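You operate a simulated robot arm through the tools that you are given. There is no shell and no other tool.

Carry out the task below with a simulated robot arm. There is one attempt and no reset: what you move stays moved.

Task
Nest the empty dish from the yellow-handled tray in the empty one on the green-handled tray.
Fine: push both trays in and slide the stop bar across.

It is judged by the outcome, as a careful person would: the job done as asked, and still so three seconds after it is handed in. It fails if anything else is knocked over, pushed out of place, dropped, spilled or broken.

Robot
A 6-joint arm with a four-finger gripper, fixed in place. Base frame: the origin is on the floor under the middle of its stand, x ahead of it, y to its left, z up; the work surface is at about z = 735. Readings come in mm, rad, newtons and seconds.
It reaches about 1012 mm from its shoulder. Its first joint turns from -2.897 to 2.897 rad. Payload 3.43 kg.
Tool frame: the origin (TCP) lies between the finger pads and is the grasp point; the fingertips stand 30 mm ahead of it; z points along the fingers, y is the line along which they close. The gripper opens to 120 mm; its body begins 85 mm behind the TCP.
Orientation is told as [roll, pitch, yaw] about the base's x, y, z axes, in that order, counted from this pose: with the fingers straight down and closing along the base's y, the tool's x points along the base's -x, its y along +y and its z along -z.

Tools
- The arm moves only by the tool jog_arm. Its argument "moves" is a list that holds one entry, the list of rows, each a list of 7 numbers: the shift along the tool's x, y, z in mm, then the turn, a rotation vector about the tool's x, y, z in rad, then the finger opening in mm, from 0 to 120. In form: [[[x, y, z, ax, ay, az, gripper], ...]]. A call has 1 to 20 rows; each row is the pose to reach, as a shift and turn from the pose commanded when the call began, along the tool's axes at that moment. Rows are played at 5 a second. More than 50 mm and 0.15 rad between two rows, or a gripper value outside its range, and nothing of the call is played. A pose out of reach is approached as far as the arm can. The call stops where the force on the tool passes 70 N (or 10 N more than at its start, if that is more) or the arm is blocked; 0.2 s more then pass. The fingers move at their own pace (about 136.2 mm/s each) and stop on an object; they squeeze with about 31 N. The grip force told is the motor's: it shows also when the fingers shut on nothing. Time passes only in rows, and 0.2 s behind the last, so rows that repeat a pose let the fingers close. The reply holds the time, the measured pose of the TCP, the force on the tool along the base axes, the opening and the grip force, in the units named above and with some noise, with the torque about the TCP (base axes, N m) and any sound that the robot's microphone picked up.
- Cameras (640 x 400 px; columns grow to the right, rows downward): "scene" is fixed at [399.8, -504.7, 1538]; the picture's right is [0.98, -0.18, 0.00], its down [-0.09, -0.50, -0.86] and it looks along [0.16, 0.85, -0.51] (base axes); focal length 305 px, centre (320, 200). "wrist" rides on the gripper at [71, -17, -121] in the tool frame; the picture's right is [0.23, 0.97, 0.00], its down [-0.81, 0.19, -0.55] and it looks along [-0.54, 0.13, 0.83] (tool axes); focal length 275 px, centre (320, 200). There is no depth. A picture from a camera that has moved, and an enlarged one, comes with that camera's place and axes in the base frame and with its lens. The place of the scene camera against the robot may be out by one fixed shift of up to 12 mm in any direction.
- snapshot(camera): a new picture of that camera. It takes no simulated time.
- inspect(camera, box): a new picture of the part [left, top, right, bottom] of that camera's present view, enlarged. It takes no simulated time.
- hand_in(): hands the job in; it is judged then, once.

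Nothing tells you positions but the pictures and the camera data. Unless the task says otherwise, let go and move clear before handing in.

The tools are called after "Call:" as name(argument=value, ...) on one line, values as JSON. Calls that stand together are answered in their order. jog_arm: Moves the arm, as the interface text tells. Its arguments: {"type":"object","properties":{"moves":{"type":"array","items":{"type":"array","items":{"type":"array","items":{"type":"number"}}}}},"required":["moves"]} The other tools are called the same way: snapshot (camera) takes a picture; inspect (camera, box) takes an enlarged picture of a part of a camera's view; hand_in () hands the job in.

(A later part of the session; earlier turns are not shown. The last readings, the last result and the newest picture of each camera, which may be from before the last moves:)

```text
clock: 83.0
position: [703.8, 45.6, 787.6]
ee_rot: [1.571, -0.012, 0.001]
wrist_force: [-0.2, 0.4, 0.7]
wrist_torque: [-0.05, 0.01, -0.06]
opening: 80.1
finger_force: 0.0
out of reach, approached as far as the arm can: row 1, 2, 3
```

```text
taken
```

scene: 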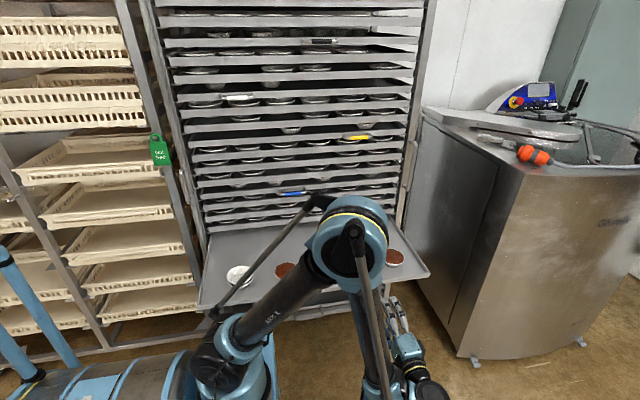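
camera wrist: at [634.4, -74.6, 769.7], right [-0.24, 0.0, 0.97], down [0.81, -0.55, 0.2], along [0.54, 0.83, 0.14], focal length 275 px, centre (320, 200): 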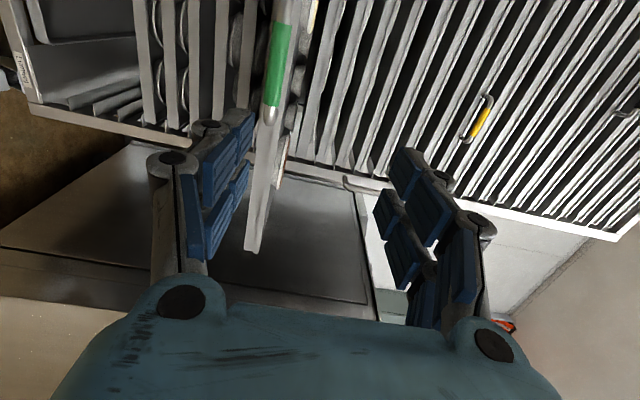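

Fingers-horizontal can't go that low. I'll switch to fingers-down instead and push the green handle with the palm, as worked before. First I'll rise and rotate.

Call:
jog_arm(moves=[[[3, 20, 0, 0.1, 0, 0, 60], [6, 45, 0, 0.24, 0, 0, 40], [10, 70, 0, 0.38, 0, 0, 20], [14, 90, 0, 0.52, 0, 0, 10], [18, 105, 0, 0.66, 0, 0, 10], [22, 115, 0, 0.8, 0, 0, 10], [25, 120, 0, 0.94, 0, 0, 10], [26, 120, 5, 1.08, 0, 0, 10], [26, 120, 10, 1.22, 0, 0, 10], [26, 120, 14, 1.36, 0, 0, 10], [26, 120, 14, 1.5, 0, 0, 10], [26, 120, 14, 1.573, 0, 0, 10]]])

Call:
snapshot(camera="wrist")

Call:
snapshot(camera="scene")

```text
clock: 85.6
position: [678.3, 60.3, 908.5]
ee_rot: [-0.001, -0.012, 0.001]
wrist_force: [-0.2, 0.6, 0.8]
wrist_torque: [0.01, 0.01, 0.0]
opening: 9.9
finger_force: 0.1
```

```text
taken
camera wrist: at [605.3, 43.8, 1027.6], right [-0.23, 0.97, 0.0], down [0.8, 0.19, 0.56], along [0.55, 0.13, -0.83], focal length 275 px, centre (320, 200)
```

wrist: 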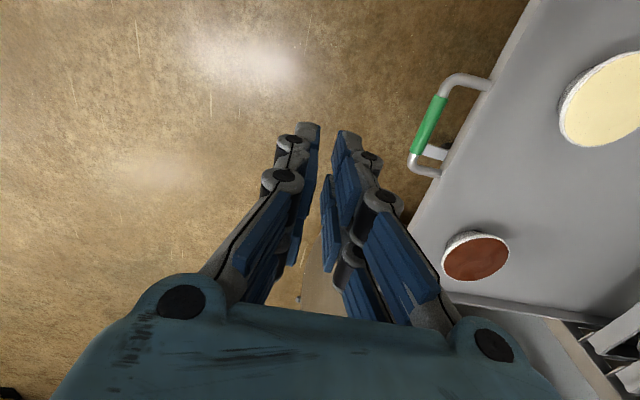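

```text
taken
```

scene: 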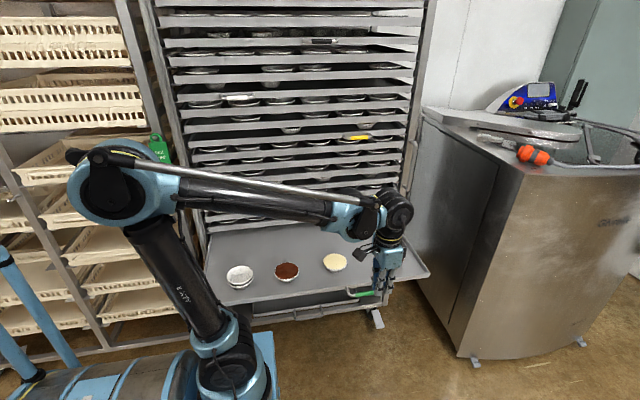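

The green handle spans x≈628–725 at y≈175, z≈748. I'll descend in front of it so the palm is at its height.

Call:
jog_arm(moves=[[[2, 0, 40, 0, 0, 0, 0], [2, 0, 80, 0, 0, 0, 0], [2, 0, 120, 0, 0, 0, 0], [2, 0, 160, 0, 0, 0, 0], [2, 0, 200, 0, 0, 0, 0], [2, 0, 235, 0, 0, 0, 0], [2, 0, 260, 0, 0, 0, 0], [2, 0, 266, 0, 0, 0, 0]]])

Call:
snapshot(camera="wrist")

Call:
snapshot(camera="scene")

Call:
inspect(camera="scene", box=[310, 200, 450, 330])

```text
clock: 87.4
position: [679.4, 58.8, 639.9]
ee_rot: [0.001, -0.013, -0.002]
wrist_force: [-0.5, 0.9, 0.4]
wrist_torque: [-0.05, -0.02, -0.02]
opening: 0.0
finger_force: 30.7
```

```text
taken
camera wrist: at [606.7, 42.3, 760.5], right [-0.23, 0.97, 0.0], down [0.8, 0.19, 0.56], along [0.55, 0.13, -0.83], focal length 275 px, centre (320, 200)
```

wrist: 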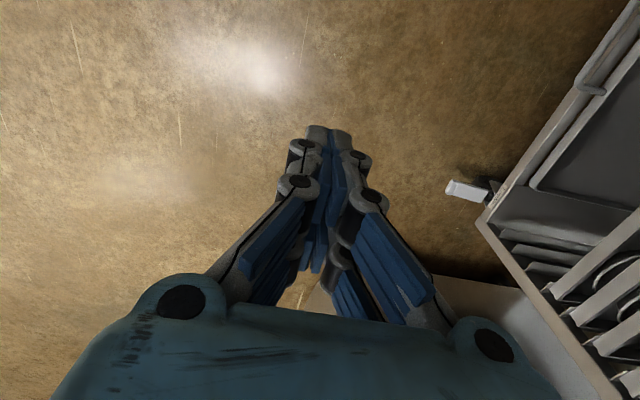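

```text
taken
```

scene: 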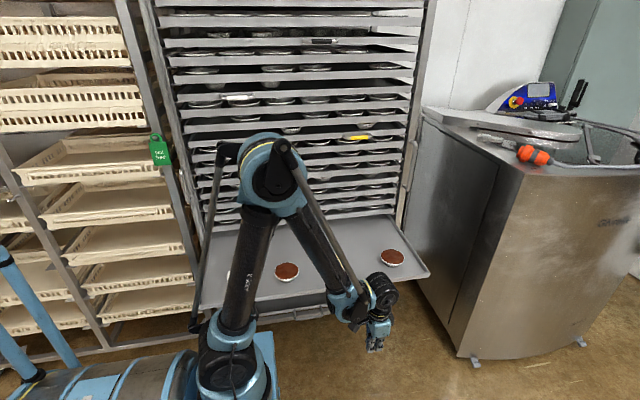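

```text
3.08 times, centred on (380, 265) of scene
camera zoom: at [399.8, -504.7, 1538.0], right [0.98, -0.18, 0.0], down [-0.09, -0.5, -0.86], along [0.16, 0.85, -0.51], focal length 939 px, centre (135, 0)
```

zoom: 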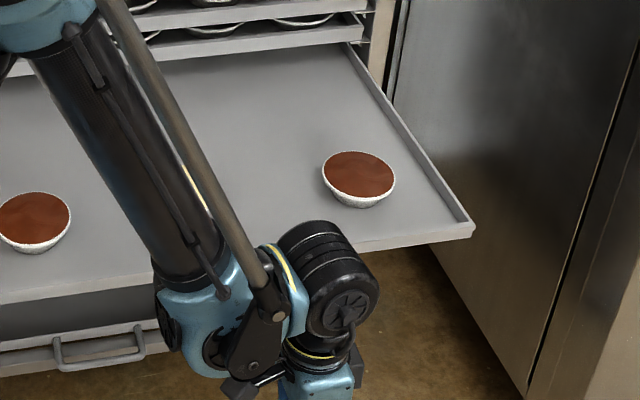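

Palm is level with the green handle. Advancing gently until contact, then pushing.

Call:
jog_arm(moves=[[[2, 15, 0, 0, 0, 0, 0], [2, 35, 0, 0, 0, 0, 0], [2, 50, 0, 0, 0, 0, 0], [2, 60, 0, 0, 0, 0, 0], [2, 66, 0, 0, 0, 0, 0], [2, 72, 0, 0, 0, 0, 0], [2, 78, 0, 0, 0, 0, 0], [2, 84, 0, 0, 0, 0, 0]]])

Call:
snapshot(camera="wrist")

Call:
inspect(camera="scene", box=[200, 190, 450, 330])

```text
clock: 89.2
position: [677.2, 143.9, 641.7]
ee_rot: [-0.001, -0.014, 0.0]
wrist_force: [-1.0, -2.1, -0.4]
wrist_torque: [0.25, -0.15, -0.02]
opening: 0.1
finger_force: 31.1
```

```text
taken
camera wrist: at [605.5, 127.8, 761.7], right [-0.23, 0.97, 0.0], down [0.8, 0.19, 0.56], along [0.55, 0.13, -0.83], focal length 275 px, centre (320, 200)
```

wrist: 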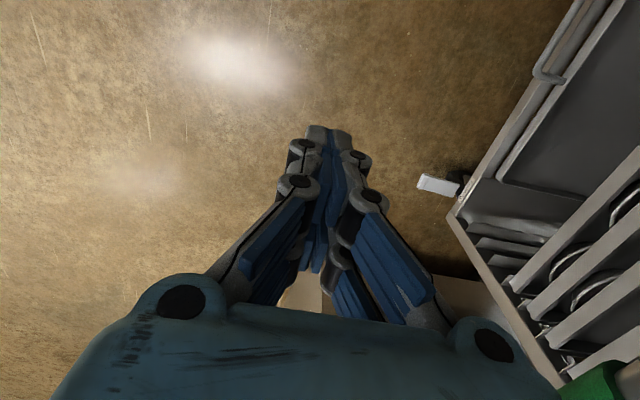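

```text
2.56 times, centred on (325, 260) of scene
camera zoom: at [399.8, -504.7, 1538.0], right [0.98, -0.18, 0.0], down [-0.09, -0.5, -0.86], along [0.16, 0.85, -0.51], focal length 781 px, centre (307, 46)
```

zoom: 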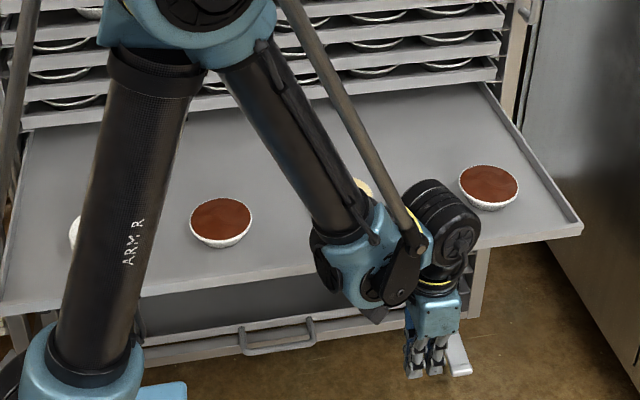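

Contact at ~2 N and the tray is moving. Continuing with a smooth slow push.

Call:
jog_arm(moves=[[[0, 4, 0, 0, 0, 0, 0], [0, 10, 0, 0, 0, 0, 0], [0, 18, 0, 0, 0, 0, 0], [0, 28, 0, 0, 0, 0, 0], [0, 38, 0, 0, 0, 0, 0], [0, 48, 0, 0, 0, 0, 0], [0, 58, 0, 0, 0, 0, 0], [0, 68, 0, 0, 0, 0, 0], [0, 78, 0, 0, 0, 0, 0], [0, 88, 0, 0, 0, 0, 0], [0, 98, 0, 0, 0, 0, 0], [0, 108, 0, 0, 0, 0, 0], [0, 118, 0, 0, 0, 0, 0], [0, 128, 0, 0, 0, 0, 0], [0, 136, 0, 0, 0, 0, 0], [0, 142, 0, 0, 0, 0, 0], [0, 144, 0, 0, 0, 0, 0]]])

Call:
snapshot(camera="scene")

Call:
snapshot(camera="wrist")

```text
clock: 92.8
position: [676.9, 288.3, 642.0]
ee_rot: [0.0, -0.011, 0.001]
wrist_force: [1.7, -2.0, 0.4]
wrist_torque: [0.27, 0.18, -0.06]
opening: 0.0
finger_force: 31.4
```

```text
taken
```

scene: 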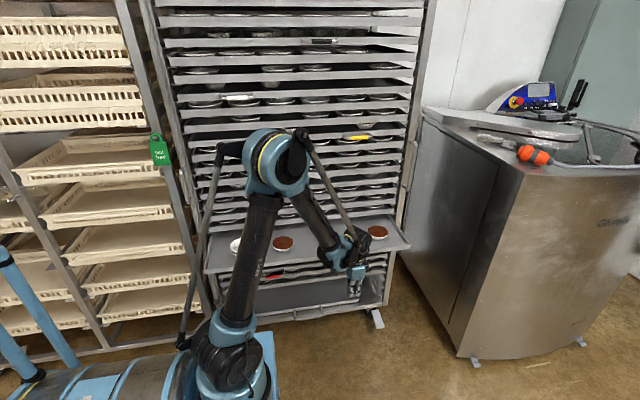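

```text
taken
camera wrist: at [605.0, 271.8, 761.8], right [-0.23, 0.97, 0.0], down [0.8, 0.19, 0.56], along [0.55, 0.13, -0.83], focal length 275 px, centre (320, 200)
```

wrist: 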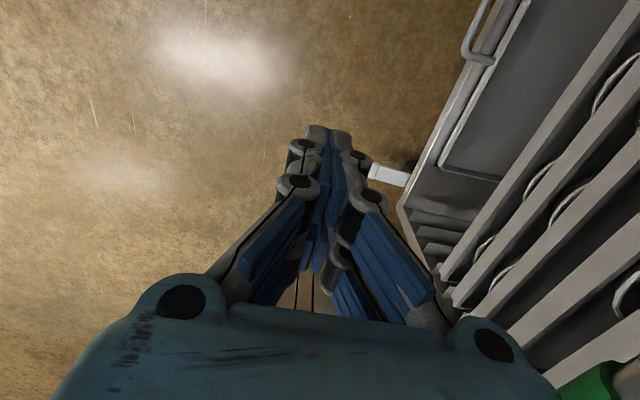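

More trays are visible below the green one now, one with a red handle. I'll check that nothing protrudes in my path.

Call:
inspect(camera="scene", box=[200, 200, 430, 330])

Call:
inspect(camera="wrist", box=[380, 150, 640, 400])

```text
2.78 times, centred on (315, 265) of scene
camera zoom: at [399.8, -504.7, 1538.0], right [0.98, -0.18, 0.0], down [-0.09, -0.5, -0.86], along [0.16, 0.85, -0.51], focal length 849 px, centre (334, 19)
```

zoom: 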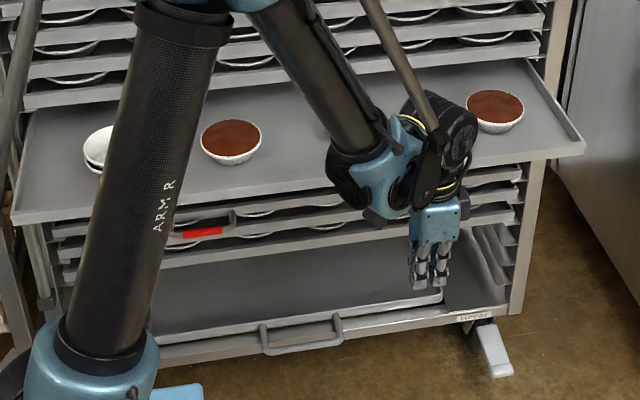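

```text
1.60 times, centred on (510, 275) of wrist
camera zoom: at [605.0, 271.8, 761.8], right [-0.23, 0.97, 0.0], down [0.8, 0.19, 0.56], along [0.55, 0.13, -0.83], focal length 440 px, centre (16, 80)
```

zoom: 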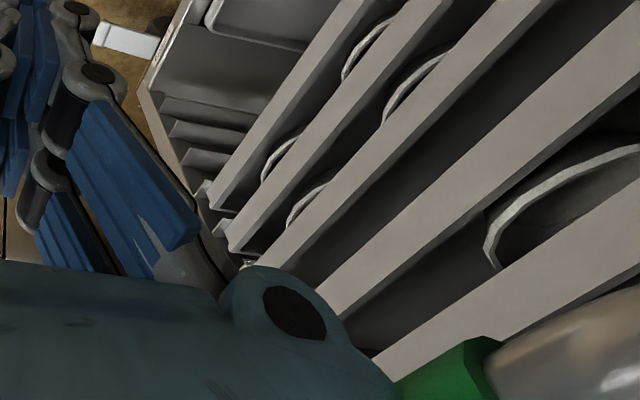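

Path is clear: the red handle is well to the left. Continuing the push.

Call:
jog_arm(moves=[[[0, 4, 0, 0, 0, 0, 0], [0, 10, 0, 0, 0, 0, 0], [0, 18, 0, 0, 0, 0, 0], [0, 28, 0, 0, 0, 0, 0], [0, 38, 0, 0, 0, 0, 0], [0, 48, 0, 0, 0, 0, 0], [0, 58, 0, 0, 0, 0, 0], [0, 68, 0, 0, 0, 0, 0], [0, 78, 0, 0, 0, 0, 0], [0, 88, 0, 0, 0, 0, 0], [0, 98, 0, 0, 0, 0, 0], [0, 108, 0, 0, 0, 0, 0], [0, 118, 0, 0, 0, 0, 0], [0, 127, 0, 0, 0, 0, 0], [0, 134, 0, 0, 0, 0, 0], [0, 138, 0, 0, 0, 0, 0], [0, 140, 0, 0, 0, 0, 0]]])

Call:
snapshot(camera="scene")

Call:
snapshot(camera="wrist")

Call:
inspect(camera="scene", box=[190, 180, 430, 320])

```text
clock: 96.4
position: [676.1, 428.9, 643.2]
ee_rot: [0.0, -0.013, -0.001]
wrist_force: [1.7, -3.4, -0.7]
wrist_torque: [0.27, 0.07, -0.1]
opening: 0.0
finger_force: 31.2
```

```text
taken
```

scene: 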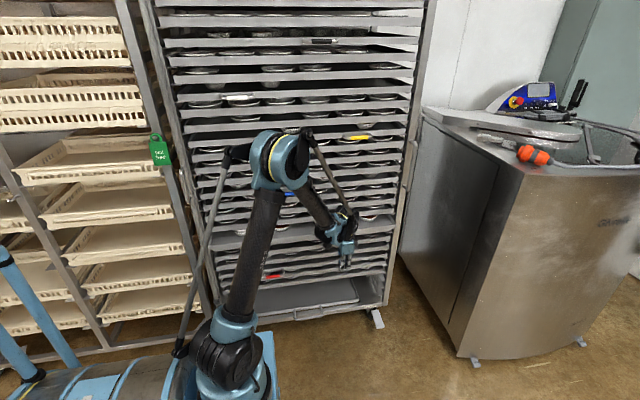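

```text
taken
camera wrist: at [604.6, 411.8, 762.1], right [-0.23, 0.97, 0.0], down [0.8, 0.19, 0.56], along [0.55, 0.13, -0.83], focal length 275 px, centre (320, 200)
```

wrist: 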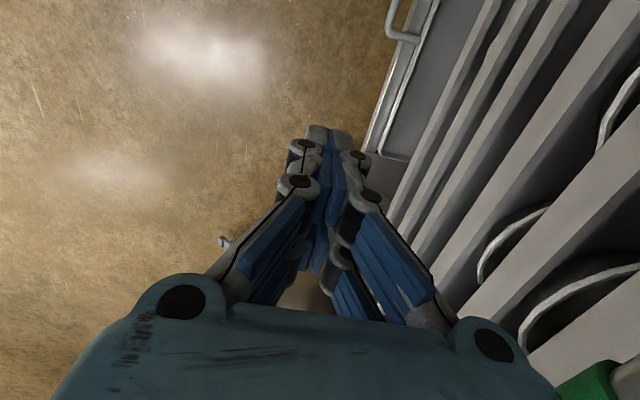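

```text
2.67 times, centred on (310, 250) of scene
camera zoom: at [399.8, -504.7, 1538.0], right [0.98, -0.18, 0.0], down [-0.09, -0.5, -0.86], along [0.16, 0.85, -0.51], focal length 814 px, centre (347, 67)
```

zoom: 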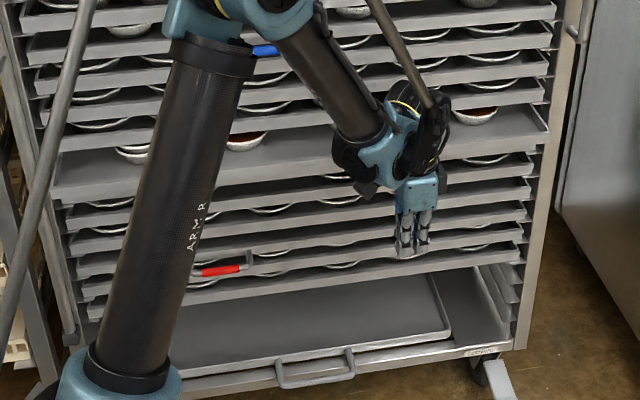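

The nested dishes have passed under the tray above; I'll verify they're still fine before finishing the push.

Call:
inspect(camera="scene", box=[200, 200, 300, 265])

Call:
inspect(camera="scene", box=[320, 200, 420, 300])

```text
6.15 times, centred on (250, 232) of scene
camera zoom: at [399.8, -504.7, 1538.0], right [0.98, -0.18, 0.0], down [-0.09, -0.5, -0.86], along [0.16, 0.85, -0.51], focal length 1878 px, centre (751, 0)
```

zoom: 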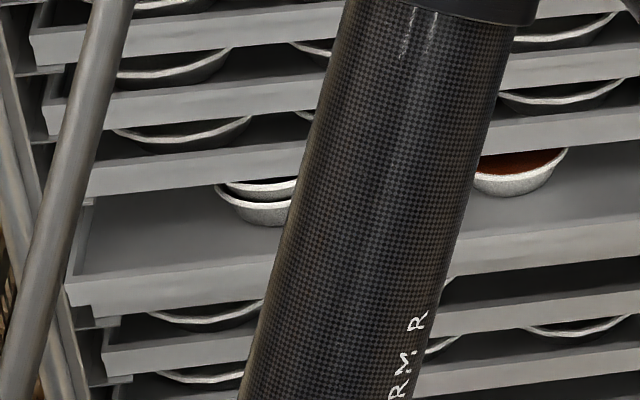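

```text
4.00 times, centred on (370, 250) of scene
camera zoom: at [399.8, -504.7, 1538.0], right [0.98, -0.18, 0.0], down [-0.09, -0.5, -0.86], along [0.16, 0.85, -0.51], focal length 1221 px, centre (120, 0)
```

zoom: 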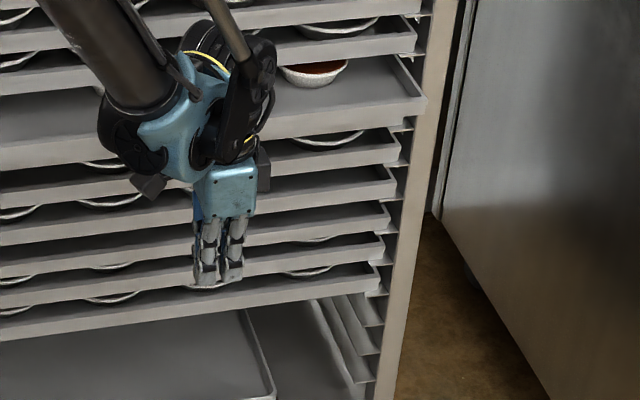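

Dishes look fine and still nested. About 50 mm remain; pushing 36 mm and then in small steps.

Call:
jog_arm(moves=[[[0, 4, 0, 0, 0, 0, 0], [0, 10, 0, 0, 0, 0, 0], [0, 18, 0, 0, 0, 0, 0], [0, 26, 0, 0, 0, 0, 0], [0, 32, 0, 0, 0, 0, 0], [0, 36, 0, 0, 0, 0, 0]]])

Call:
snapshot(camera="wrist")

Call:
inspect(camera="scene", box=[310, 190, 430, 300])

```text
clock: 97.8
position: [676.6, 465.1, 642.4]
ee_rot: [0.0, -0.013, 0.001]
wrist_force: [-0.7, -3.3, -1.7]
wrist_torque: [0.27, -0.06, -0.03]
opening: 0.1
finger_force: 31.3
```

```text
taken
camera wrist: at [604.9, 447.4, 762.9], right [-0.23, 0.97, 0.0], down [0.8, 0.19, 0.56], along [0.55, 0.13, -0.83], focal length 275 px, centre (320, 200)
```

wrist: 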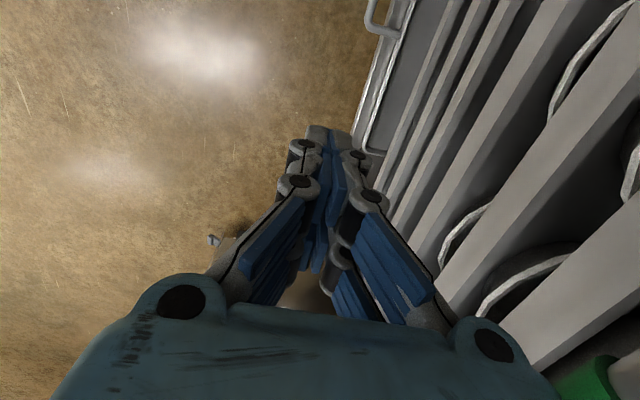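

```text
3.64 times, centred on (370, 245) of scene
camera zoom: at [399.8, -504.7, 1538.0], right [0.98, -0.18, 0.0], down [-0.09, -0.5, -0.86], along [0.16, 0.85, -0.51], focal length 1110 px, centre (138, 36)
```

zoom: 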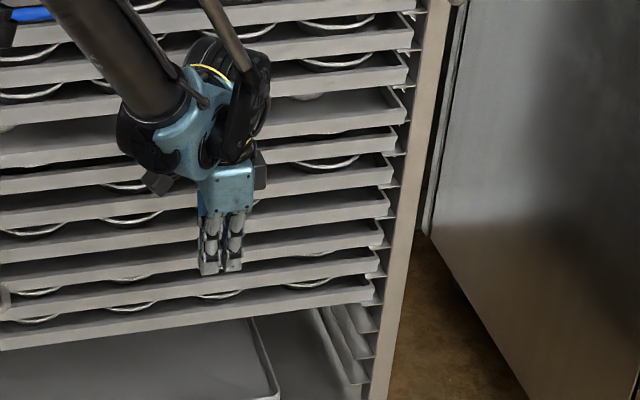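

Call:
jog_arm(moves=[[[0, 3, 0, 0, 0, 0, 0], [0, 6, 0, 0, 0, 0, 0], [0, 9, 0, 0, 0, 0, 0], [0, 11, 0, 0, 0, 0, 0]]])

Call:
inspect(camera="scene", box=[370, 180, 430, 260])

```text
clock: 98.8
position: [677.6, 474.6, 643.6]
ee_rot: [0.0, -0.012, 0.0]
wrist_force: [0.6, -3.6, 1.5]
wrist_torque: [0.35, 0.03, -0.01]
opening: 0.0
finger_force: 31.1
```

```text
5.00 times, centred on (400, 220) of scene
camera zoom: at [399.8, -504.7, 1538.0], right [0.98, -0.18, 0.0], down [-0.09, -0.5, -0.86], along [0.16, 0.85, -0.51], focal length 1526 px, centre (-80, 100)
```

zoom: 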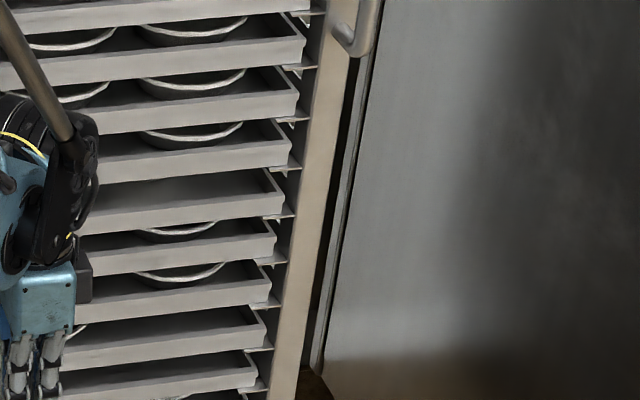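

Nearly flush with the neighbours. Continuing in 2 mm steps to the stop.

Call:
jog_arm(moves=[[[0, 2, 0, 0, 0, 0, 0], [0, 4, 0, 0, 0, 0, 0]]])

Call:
jog_arm(moves=[[[0, 1.5, 0, 0, 0, 0, 0], [0, 3, 0, 0, 0, 0, 0]]])

Call:
inspect(camera="scene", box=[370, 180, 430, 260])

```text
clock: 99.4
position: [677.4, 477.1, 642.1]
ee_rot: [-0.001, -0.012, -0.002]
wrist_force: [-2.9, -38.4, -13.0]
wrist_torque: [3.29, -0.43, 0.48]
opening: 0.0
finger_force: 31.2
```

```text
clock: 99.9
position: [670.0, 477.6, 651.9]
ee_rot: [-0.005, -0.025, -0.002]
wrist_force: [-6.8, -15.9, 4.1]
wrist_torque: [1.6, -0.57, 0.8]
opening: 0.0
finger_force: 30.5
stopped in row 2: the force on the tool passed its limit at 76 N (the readings are from after the stop); the commanded pose is now the measured one
```

```text
5.00 times, centred on (400, 220) of scene
camera zoom: at [399.8, -504.7, 1538.0], right [0.98, -0.18, 0.0], down [-0.09, -0.5, -0.86], along [0.16, 0.85, -0.51], focal length 1526 px, centre (-80, 100)
```

zoom: 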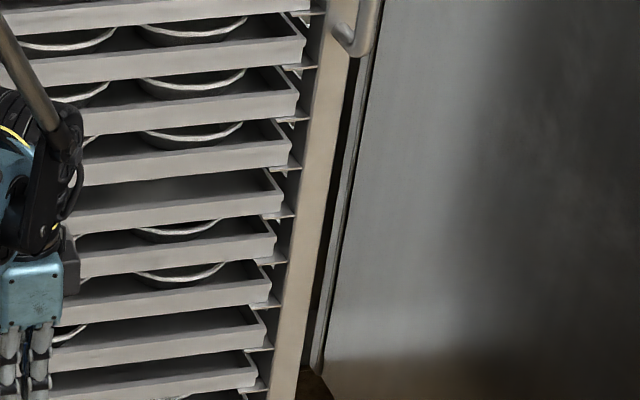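

The force rose sharply with the lever arm matching the handle height, so the tray hit its end stop. I pressed slightly more than needed. Backing off now and checking.

Call:
jog_arm(moves=[[[0, -5, 0, 0, 0, 0, 0], [0, -15, 0, 0, 0, 0, 0], [0, -40, 0, 0, 0, 0, 0], [0, -75, 0, 0, 0, 0, 0], [0, -110, 0, 0, 0, 0, 0], [0, -150, 0, 0, 0, 0, 0], [0, -190, 0, 0, 0, 0, 0]]])

Call:
snapshot(camera="scene")

Call:
snapshot(camera="wrist")

Call:
inspect(camera="scene", box=[190, 180, 430, 320])

```text
clock: 101.5
position: [668.4, 288.9, 650.5]
ee_rot: [-0.004, -0.025, -0.003]
wrist_force: [-0.2, 0.0, 0.1]
wrist_torque: [-0.03, -0.01, -0.02]
opening: 0.1
finger_force: 31.3
```

```text
taken
```

scene: 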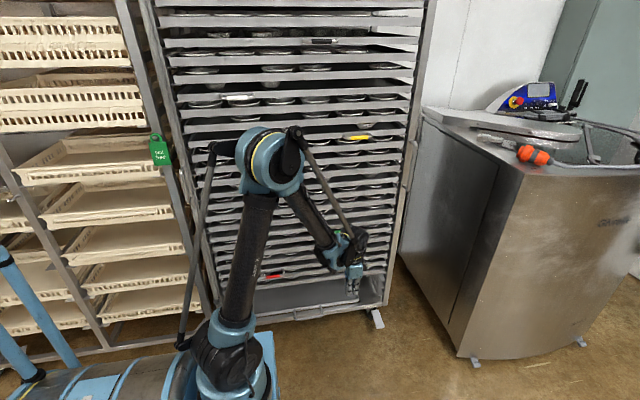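

```text
taken
camera wrist: at [595.2, 272.1, 770.0], right [-0.23, 0.97, -0.01], down [0.8, 0.19, 0.57], along [0.56, 0.12, -0.82], focal length 275 px, centre (320, 200)
```

wrist: 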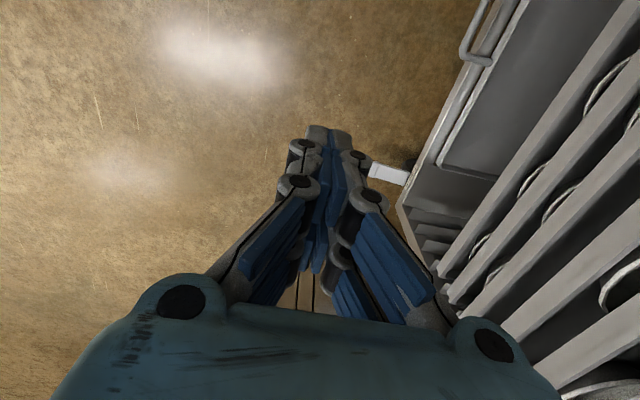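

```text
2.67 times, centred on (310, 250) of scene
camera zoom: at [399.8, -504.7, 1538.0], right [0.98, -0.18, 0.0], down [-0.09, -0.5, -0.86], along [0.16, 0.85, -0.51], focal length 814 px, centre (347, 67)
```

zoom: 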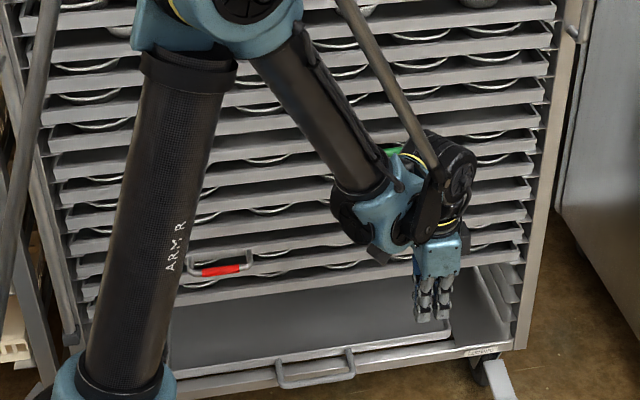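

The green tray is in. Now I'll rise in front of the rack and head toward the stop bar on the left, turning the wrist (yaw +90°) so the camera faces it.

Call:
jog_arm(moves=[[[0, 0, -40, 0, 0.01, 0, 0], [0, 0, -85, 0, 0.025, 0, 0], [0, -5, -130, 0, 0.025, 0, 0], [5, -10, -175, 0, 0.025, 0, 0], [15, -15, -220, 0, 0.025, 0, 0], [25, -20, -265, 0, 0.025, 0, 0], [40, -20, -310, 0, 0.025, 0, 0], [60, -20, -350, 0, 0.025, 0, 0], [80, -20, -390, 0, 0.025, 0, 0], [100, -20, -430, 0, 0.025, 0, 0], [125, -20, -465, 0, 0.025, 0, 0], [150, -20, -500, 0, 0.025, 0, 0], [180, -20, -530, 0, 0.025, 0, 0], [215, -20, -555, 0, 0.025, 0, 0], [250, -20, -575, 0, 0.025, 0, 0]]])

Call:
snapshot(camera="scene")

Call:
inspect(camera="scene", box=[180, 110, 430, 300])

Call:
snapshot(camera="wrist")

```text
clock: 104.7
position: [403.7, 270.1, 1222.0]
ee_rot: [-0.002, 0.0, 0.0]
wrist_force: [0.5, 0.3, 0.6]
wrist_torque: [-0.02, 0.02, -0.02]
opening: 0.0
finger_force: 30.9
```

```text
taken
```

scene: 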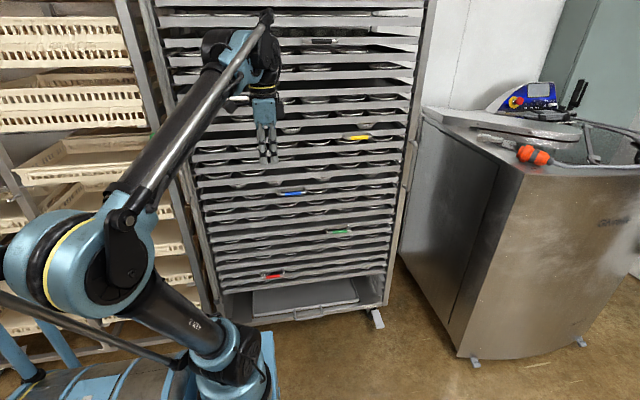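

```text
2.11 times, centred on (305, 205) of scene
camera zoom: at [399.8, -504.7, 1538.0], right [0.98, -0.18, 0.0], down [-0.09, -0.5, -0.86], along [0.16, 0.85, -0.51], focal length 642 px, centre (352, 190)
```

zoom: 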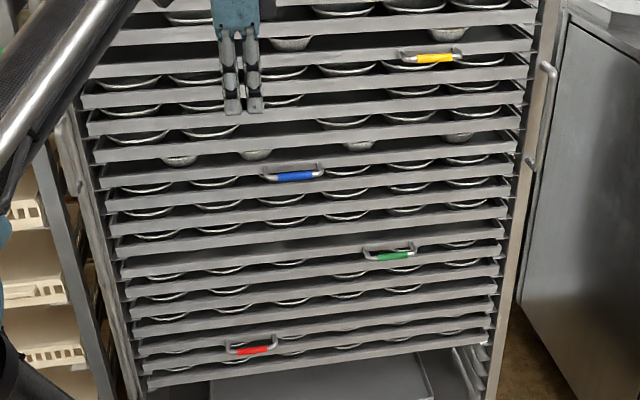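

```text
taken
camera wrist: at [333.0, 254.5, 1342.2], right [-0.23, 0.97, 0.0], down [0.81, 0.19, 0.55], along [0.54, 0.12, -0.83], focal length 275 px, centre (320, 200)
```

wrist: 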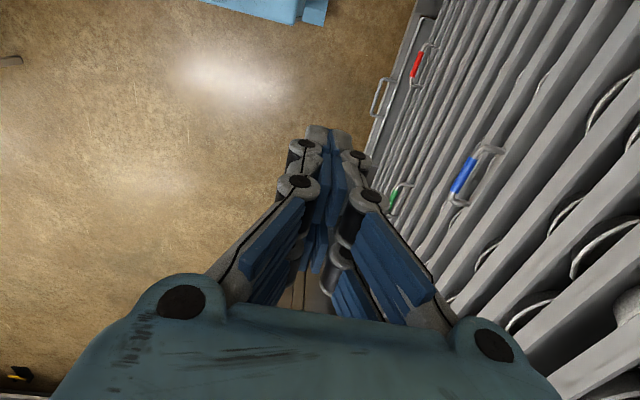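

All trays are flush with their neighbours. Now yawing +90° and moving toward the stop bar for a close look.

Call:
jog_arm(moves=[[[10, 3, -2, 0, 0, -0.14, 0], [20, 6, -4, 0, 0, -0.28, 0], [32, 9, -6, 0, 0, -0.42, 0], [44, 12, -9, 0, 0, -0.56, 0], [56, 15, -12, 0, 0, -0.7, 0], [68, 18, -15, 0, 0, -0.84, 0], [80, 21, -18, 0, 0, -0.98, 0], [92, 24, -21, 0, 0, -1.12, 0], [104, 27, -24, 0, 0, -1.26, 0], [116, 30, -27, 0, 0, -1.4, 0], [124, 30, -28, 0, 0, -1.52, 0], [124, 30, -28, 0, 0, -1.5708, 0]]])

Call:
snapshot(camera="wrist")

Call:
snapshot(camera="scene")

```text
clock: 107.3
position: [283.3, 300.6, 1248.4]
ee_rot: [0.0, 0.002, 1.57]
wrist_force: [-0.1, 0.5, 0.3]
wrist_torque: [-0.01, -0.01, -0.02]
opening: 0.0
finger_force: 31.0
```

```text
taken
camera wrist: at [299.7, 229.6, 1368.7], right [-0.97, -0.23, 0.0], down [-0.19, 0.81, 0.55], along [-0.13, 0.54, -0.83], focal length 275 px, centre (320, 200)
```

wrist: 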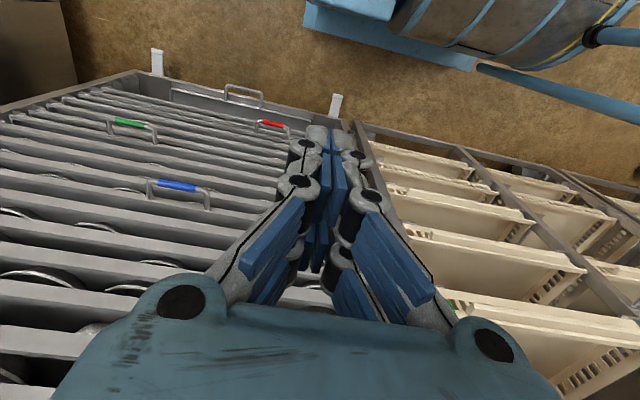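

```text
taken
```

scene: 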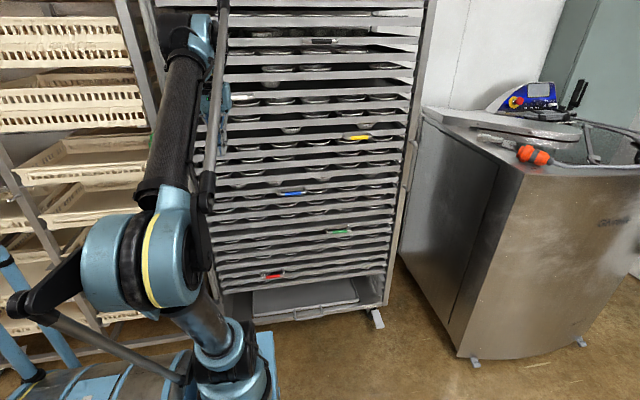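

The fingers hide the bar from here. I'll shift right and tilt the camera up a bit to see the bar clearly.

Call:
jog_arm(moves=[[[0, -25, 0, 0, -0.1, 0, 0], [0, -50, 0, 0, -0.2, 0, 0], [0, -75, 0, 0, -0.3, 0, 0], [0, -95, 0, 0, -0.4, 0, 0], [0, -110, 0, 0, -0.5, 0, 0]]])

Call:
snapshot(camera="wrist")

Call:
inspect(camera="wrist", box=[320, 0, 640, 300])

Call:
inspect(camera="scene", box=[130, 100, 270, 330])

```text
clock: 108.5
position: [393.4, 300.1, 1248.5]
ee_rot: [-0.001, -0.5, 1.57]
wrist_force: [-0.7, 0.2, -0.4]
wrist_torque: [0.03, -0.04, 0.01]
opening: 0.0
finger_force: 31.2
```

```text
taken
camera wrist: at [410.7, 179.3, 1320.4], right [-0.97, -0.2, -0.11], down [-0.19, 0.45, 0.87], along [-0.13, 0.87, -0.47], focal length 275 px, centre (320, 200)
```

wrist: 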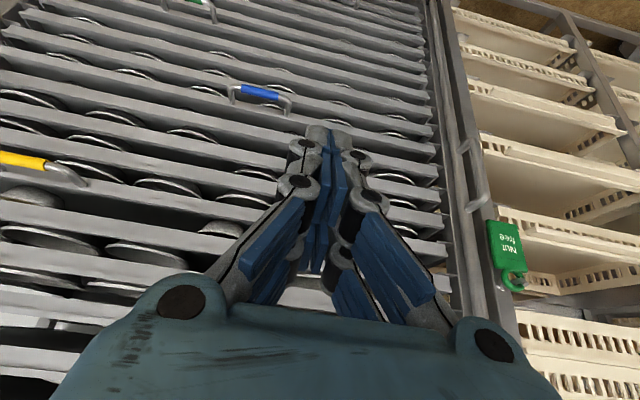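

```text
1.33 times, centred on (480, 150) of wrist
camera zoom: at [410.7, 179.3, 1320.4], right [-0.97, -0.2, -0.11], down [-0.19, 0.45, 0.87], along [-0.13, 0.87, -0.47], focal length 367 px, centre (107, 267)
```

zoom: 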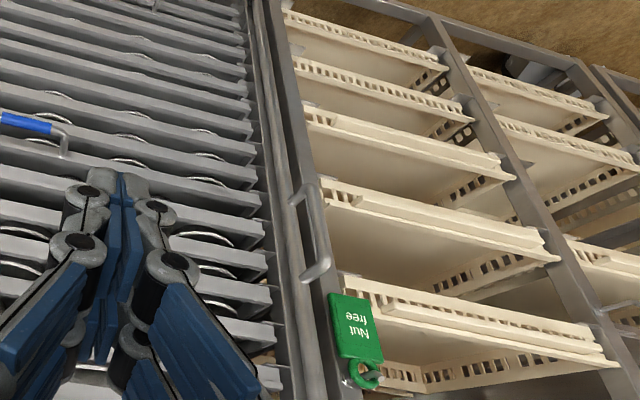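

```text
1.74 times, centred on (200, 215) of scene
camera zoom: at [399.8, -504.7, 1538.0], right [0.98, -0.18, 0.0], down [-0.09, -0.5, -0.86], along [0.16, 0.85, -0.51], focal length 531 px, centre (529, 174)
```

zoom: 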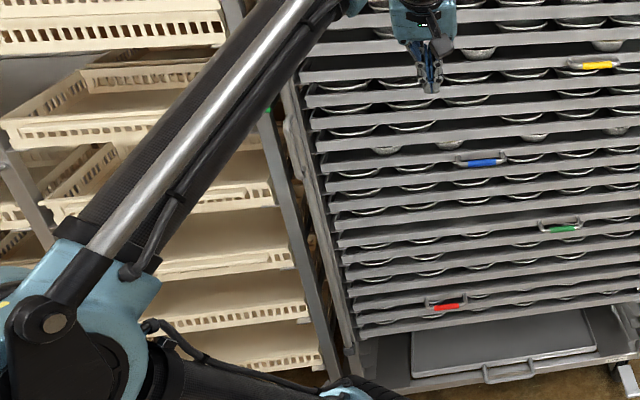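

I can now see the bar with its handle. Zooming in on it.

Call:
inspect(camera="wrist", box=[410, 110, 530, 300])

Call:
inspect(camera="wrist", box=[400, 0, 500, 130])

Call:
inspect(camera="scene", box=[180, 200, 260, 320])

```text
2.11 times, centred on (470, 205) of wrist
camera zoom: at [410.7, 179.3, 1320.4], right [-0.97, -0.2, -0.11], down [-0.19, 0.45, 0.87], along [-0.13, 0.87, -0.47], focal length 580 px, centre (4, 190)
```

zoom: 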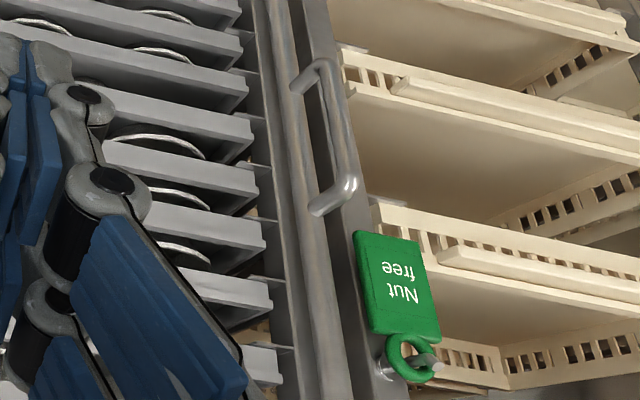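

```text
3.08 times, centred on (450, 65) of wrist
camera zoom: at [410.7, 179.3, 1320.4], right [-0.97, -0.2, -0.11], down [-0.19, 0.45, 0.87], along [-0.13, 0.87, -0.47], focal length 847 px, centre (-80, 615)
```

zoom: 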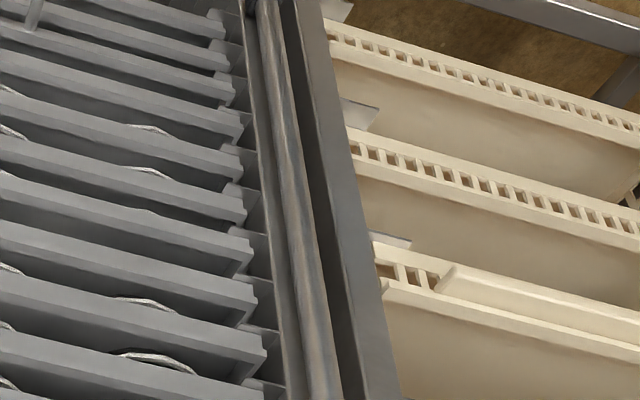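

```text
3.33 times, centred on (220, 260) of scene
camera zoom: at [399.8, -504.7, 1538.0], right [0.98, -0.18, 0.0], down [-0.09, -0.5, -0.86], along [0.16, 0.85, -0.51], focal length 1017 px, centre (653, 0)
```

zoom: 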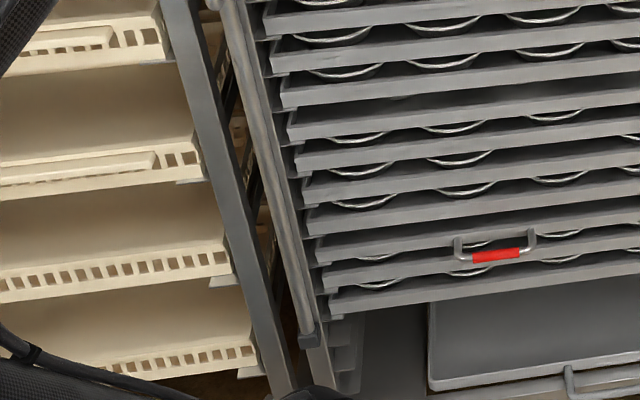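

The stop bar is a vertical tube at x≈112 from z≈420 to 1730, held by slide blocks at both ends. Its handle is around [113, 497], z≈976–1110. I'll straighten the gripper (fingers down, closing along x) and approach the handle from the front.

Call:
jog_arm(moves=[[[3, 28, 14, 0, 0.08, 0, 30], [6, 56, 28, 0, 0.16, 0, 60], [9, 84, 43, 0, 0.24, 0, 60], [12, 112, 58, 0, 0.32, 0, 60], [15, 140, 73, 0, 0.4, 0, 60], [18, 167, 87, 0, 0.46, 0, 60], [20.7, 193, 100, 0, 0.5, 0, 60]]])

Call:
snapshot(camera="wrist")

Call:
snapshot(camera="scene")

```text
clock: 110.1
position: [197.3, 330.8, 1149.4]
ee_rot: [0.001, 0.003, 1.568]
wrist_force: [0.4, -0.3, 0.6]
wrist_torque: [0.0, 0.01, 0.0]
opening: 59.9
finger_force: 0.0
```

```text
taken
camera wrist: at [214.4, 259.2, 1270.3], right [-0.97, -0.23, 0.0], down [-0.19, 0.81, 0.55], along [-0.13, 0.54, -0.84], focal length 275 px, centre (320, 200)
```

wrist: 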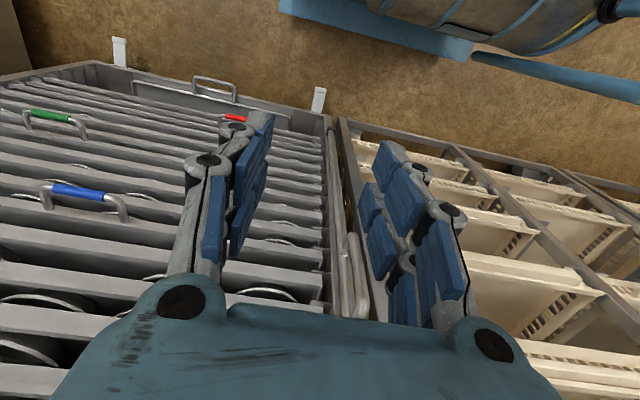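

```text
taken
```

scene: 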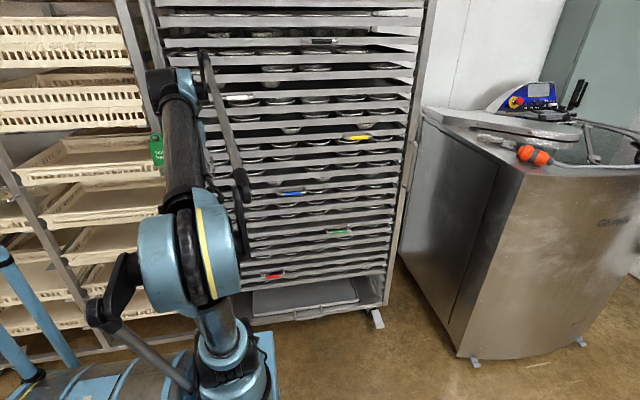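

Call:
inspect(camera="wrist", box=[280, 80, 440, 340])

```text
1.54 times, centred on (360, 210) of wrist
camera zoom: at [214.4, 259.2, 1270.3], right [-0.97, -0.23, 0.0], down [-0.19, 0.81, 0.55], along [-0.13, 0.54, -0.84], focal length 424 px, centre (258, 185)
```

zoom: 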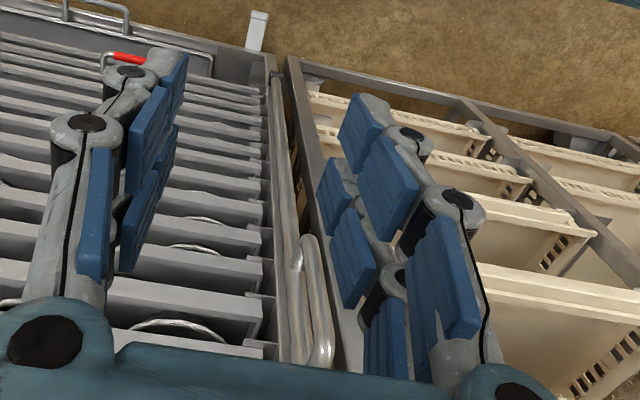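

The handle bar is at about [110, 500], z≈980–1090. I'll approach with the gripper tilted 0.4 rad so the wrist stays away from the tube; the pads will still close flat on both sides of the bar.

Call:
jog_arm(moves=[[[-14, 18, 16, 0, -0.08, 0, 60], [-28, 36, 32, 0, -0.16, 0, 60], [-42, 54, 48, 0, -0.24, 0, 60], [-56, 72, 64, 0, -0.32, 0, 60], [-69, 88, 79, 0, -0.4, 0, 60]]])

Call:
snapshot(camera="wrist")

Call:
inspect(camera="wrist", box=[220, 60, 440, 340])

Call:
snapshot(camera="scene")

```text
clock: 111.3
position: [109.6, 399.9, 1071.0]
ee_rot: [0.001, -0.399, 1.569]
wrist_force: [-0.1, 0.0, -0.2]
wrist_torque: [-0.02, -0.04, 0.0]
opening: 60.4
finger_force: 0.1
```

```text
taken
camera wrist: at [126.9, 286.8, 1154.3], right [-0.97, -0.21, -0.09], down [-0.19, 0.53, 0.82], along [-0.13, 0.82, -0.56], focal length 275 px, centre (320, 200)
```

wrist: 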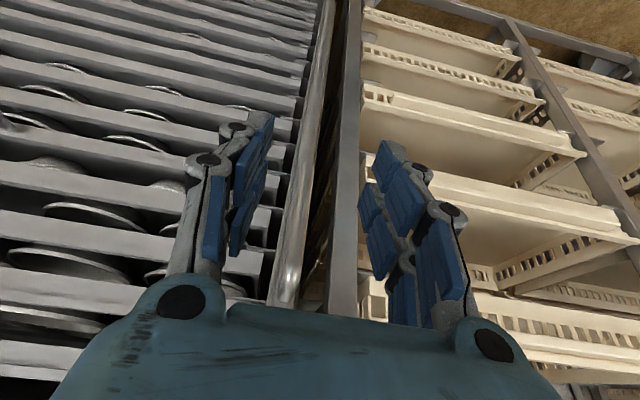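

```text
1.43 times, centred on (330, 200) of wrist
camera zoom: at [126.9, 286.8, 1154.3], right [-0.97, -0.21, -0.09], down [-0.19, 0.53, 0.82], along [-0.13, 0.82, -0.56], focal length 393 px, centre (306, 200)
```

zoom: 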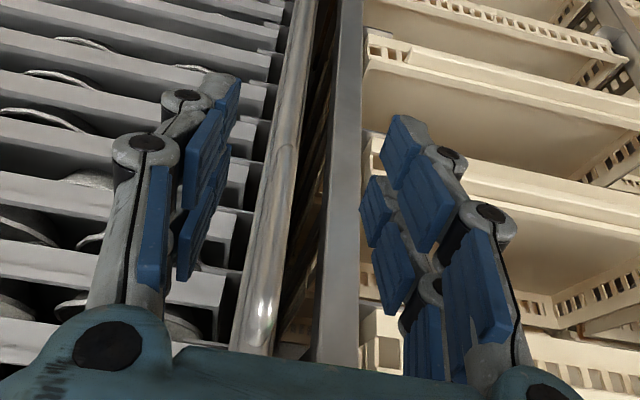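

```text
taken
```

scene: 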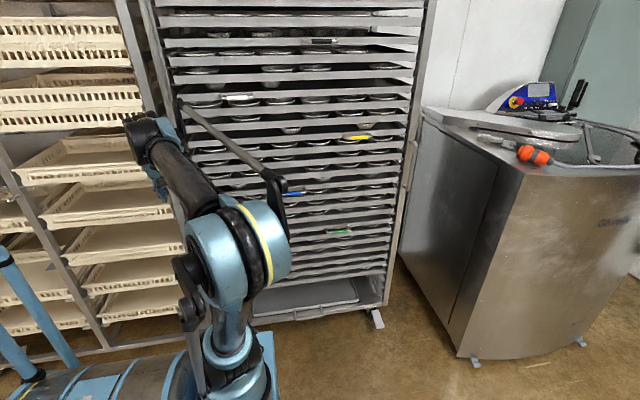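

Call:
inspect(camera="wrist", box=[255, 130, 345, 310])

Call:
inspect(camera="wrist", box=[290, 0, 370, 140])

Call:
inspect(camera="scene", box=[110, 80, 230, 230])

```text
2.22 times, centred on (300, 220) of wrist
camera zoom: at [126.9, 286.8, 1154.3], right [-0.97, -0.21, -0.09], down [-0.19, 0.53, 0.82], along [-0.13, 0.82, -0.56], focal length 612 px, centre (364, 156)
```

zoom: 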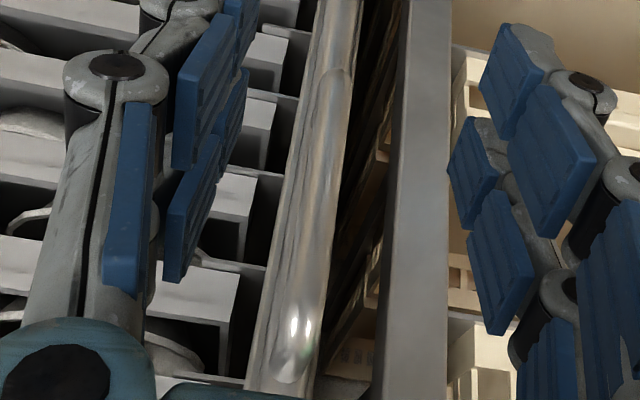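

```text
2.86 times, centred on (330, 70) of wrist
camera zoom: at [126.9, 286.8, 1154.3], right [-0.97, -0.21, -0.09], down [-0.19, 0.53, 0.82], along [-0.13, 0.82, -0.56], focal length 786 px, centre (291, 571)
```

zoom: 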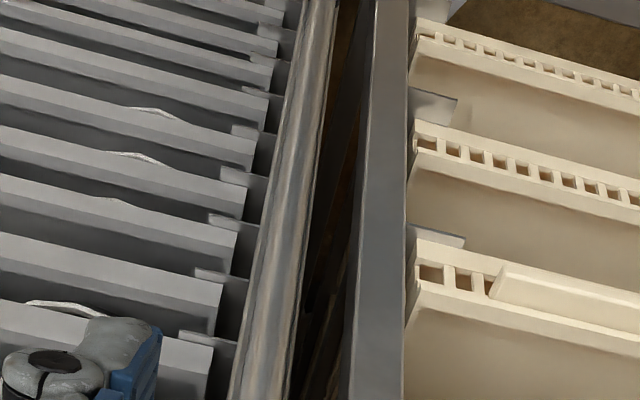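

```text
2.67 times, centred on (170, 155) of scene
camera zoom: at [399.8, -504.7, 1538.0], right [0.98, -0.18, 0.0], down [-0.09, -0.5, -0.86], along [0.16, 0.85, -0.51], focal length 814 px, centre (720, 320)
```

zoom: 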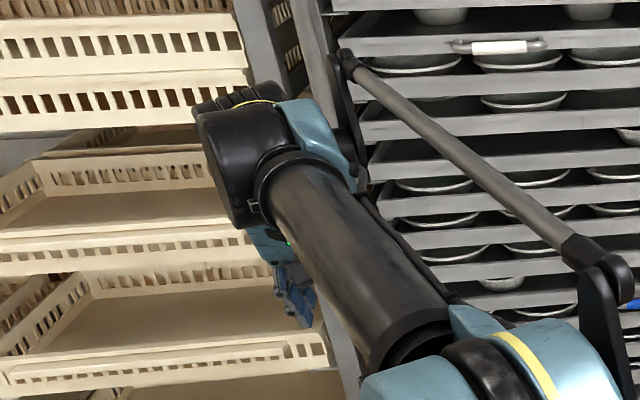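

The handle bar sits right in front of the tube at x≈110, z≈972–1102, aligned with my open fingers. Advancing so the fingers straddle it.

Call:
jog_arm(moves=[[[-18, 0, 17, 0, 0, 0, 60], [-36, 0, 34, 0, 0, 0, 60], [-54, 0, 51, 0, 0, 0, 60], [-65, 0, 63, 0, 0, 0, 60]]])

Call:
snapshot(camera="wrist")

Call:
inspect(camera="scene", box=[110, 80, 230, 230])

Call:
inspect(camera="wrist", box=[230, 80, 430, 320])

```text
clock: 112.3
position: [110.8, 482.7, 1038.0]
ee_rot: [0.001, -0.397, 1.57]
wrist_force: [-0.6, -0.5, -0.3]
wrist_torque: [0.03, 0.02, 0.05]
opening: 60.0
finger_force: 0.1
```

```text
taken
camera wrist: at [128.1, 370.7, 1121.3], right [-0.97, -0.21, -0.09], down [-0.19, 0.53, 0.82], along [-0.13, 0.82, -0.56], focal length 275 px, centre (320, 200)
```

wrist: 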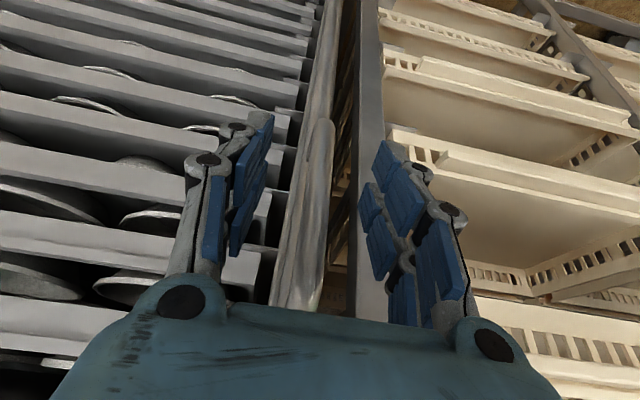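

```text
2.67 times, centred on (170, 155) of scene
camera zoom: at [399.8, -504.7, 1538.0], right [0.98, -0.18, 0.0], down [-0.09, -0.5, -0.86], along [0.16, 0.85, -0.51], focal length 814 px, centre (720, 320)
```

zoom: 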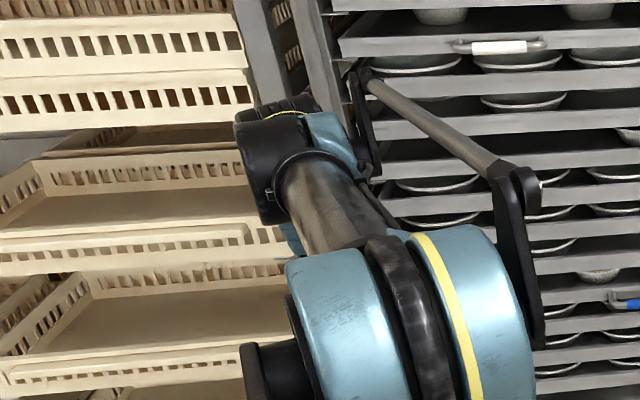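

```text
1.67 times, centred on (330, 200) of wrist
camera zoom: at [128.1, 370.7, 1121.3], right [-0.97, -0.21, -0.09], down [-0.19, 0.53, 0.82], along [-0.13, 0.82, -0.56], focal length 459 px, centre (303, 200)
```

zoom: 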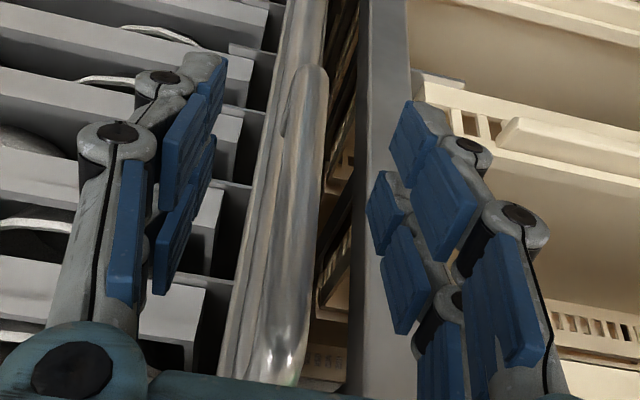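

Bar is centred between the fingers. Closing on it.

Call:
jog_arm(moves=[[[0, 0, 0, 0, 0, 0, 50], [0, 0, 0, 0, 0, 0, 38], [0, 0, 0, 0, 0, 0, 26], [0, 0, 0, 0, 0, 0, 18], [0, 0, 0, 0, 0, 0, 12], [0, 0, 0, 0, 0, 0, 8], [0, 0, 0, 0, 0, 0, 8]]])

Call:
snapshot(camera="wrist")

```text
clock: 113.9
position: [110.9, 483.2, 1038.2]
ee_rot: [0.0, -0.397, 1.567]
wrist_force: [-3.4, 0.6, -3.8]
wrist_torque: [0.12, 0.07, 0.08]
opening: 14.6
finger_force: 44.9
```

```text
taken
camera wrist: at [127.7, 370.6, 1121.4], right [-0.97, -0.21, -0.09], down [-0.19, 0.53, 0.82], along [-0.13, 0.82, -0.56], focal length 275 px, centre (320, 200)
```

wrist: 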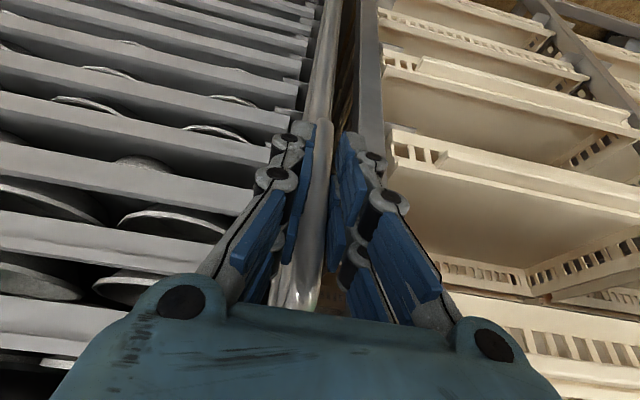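

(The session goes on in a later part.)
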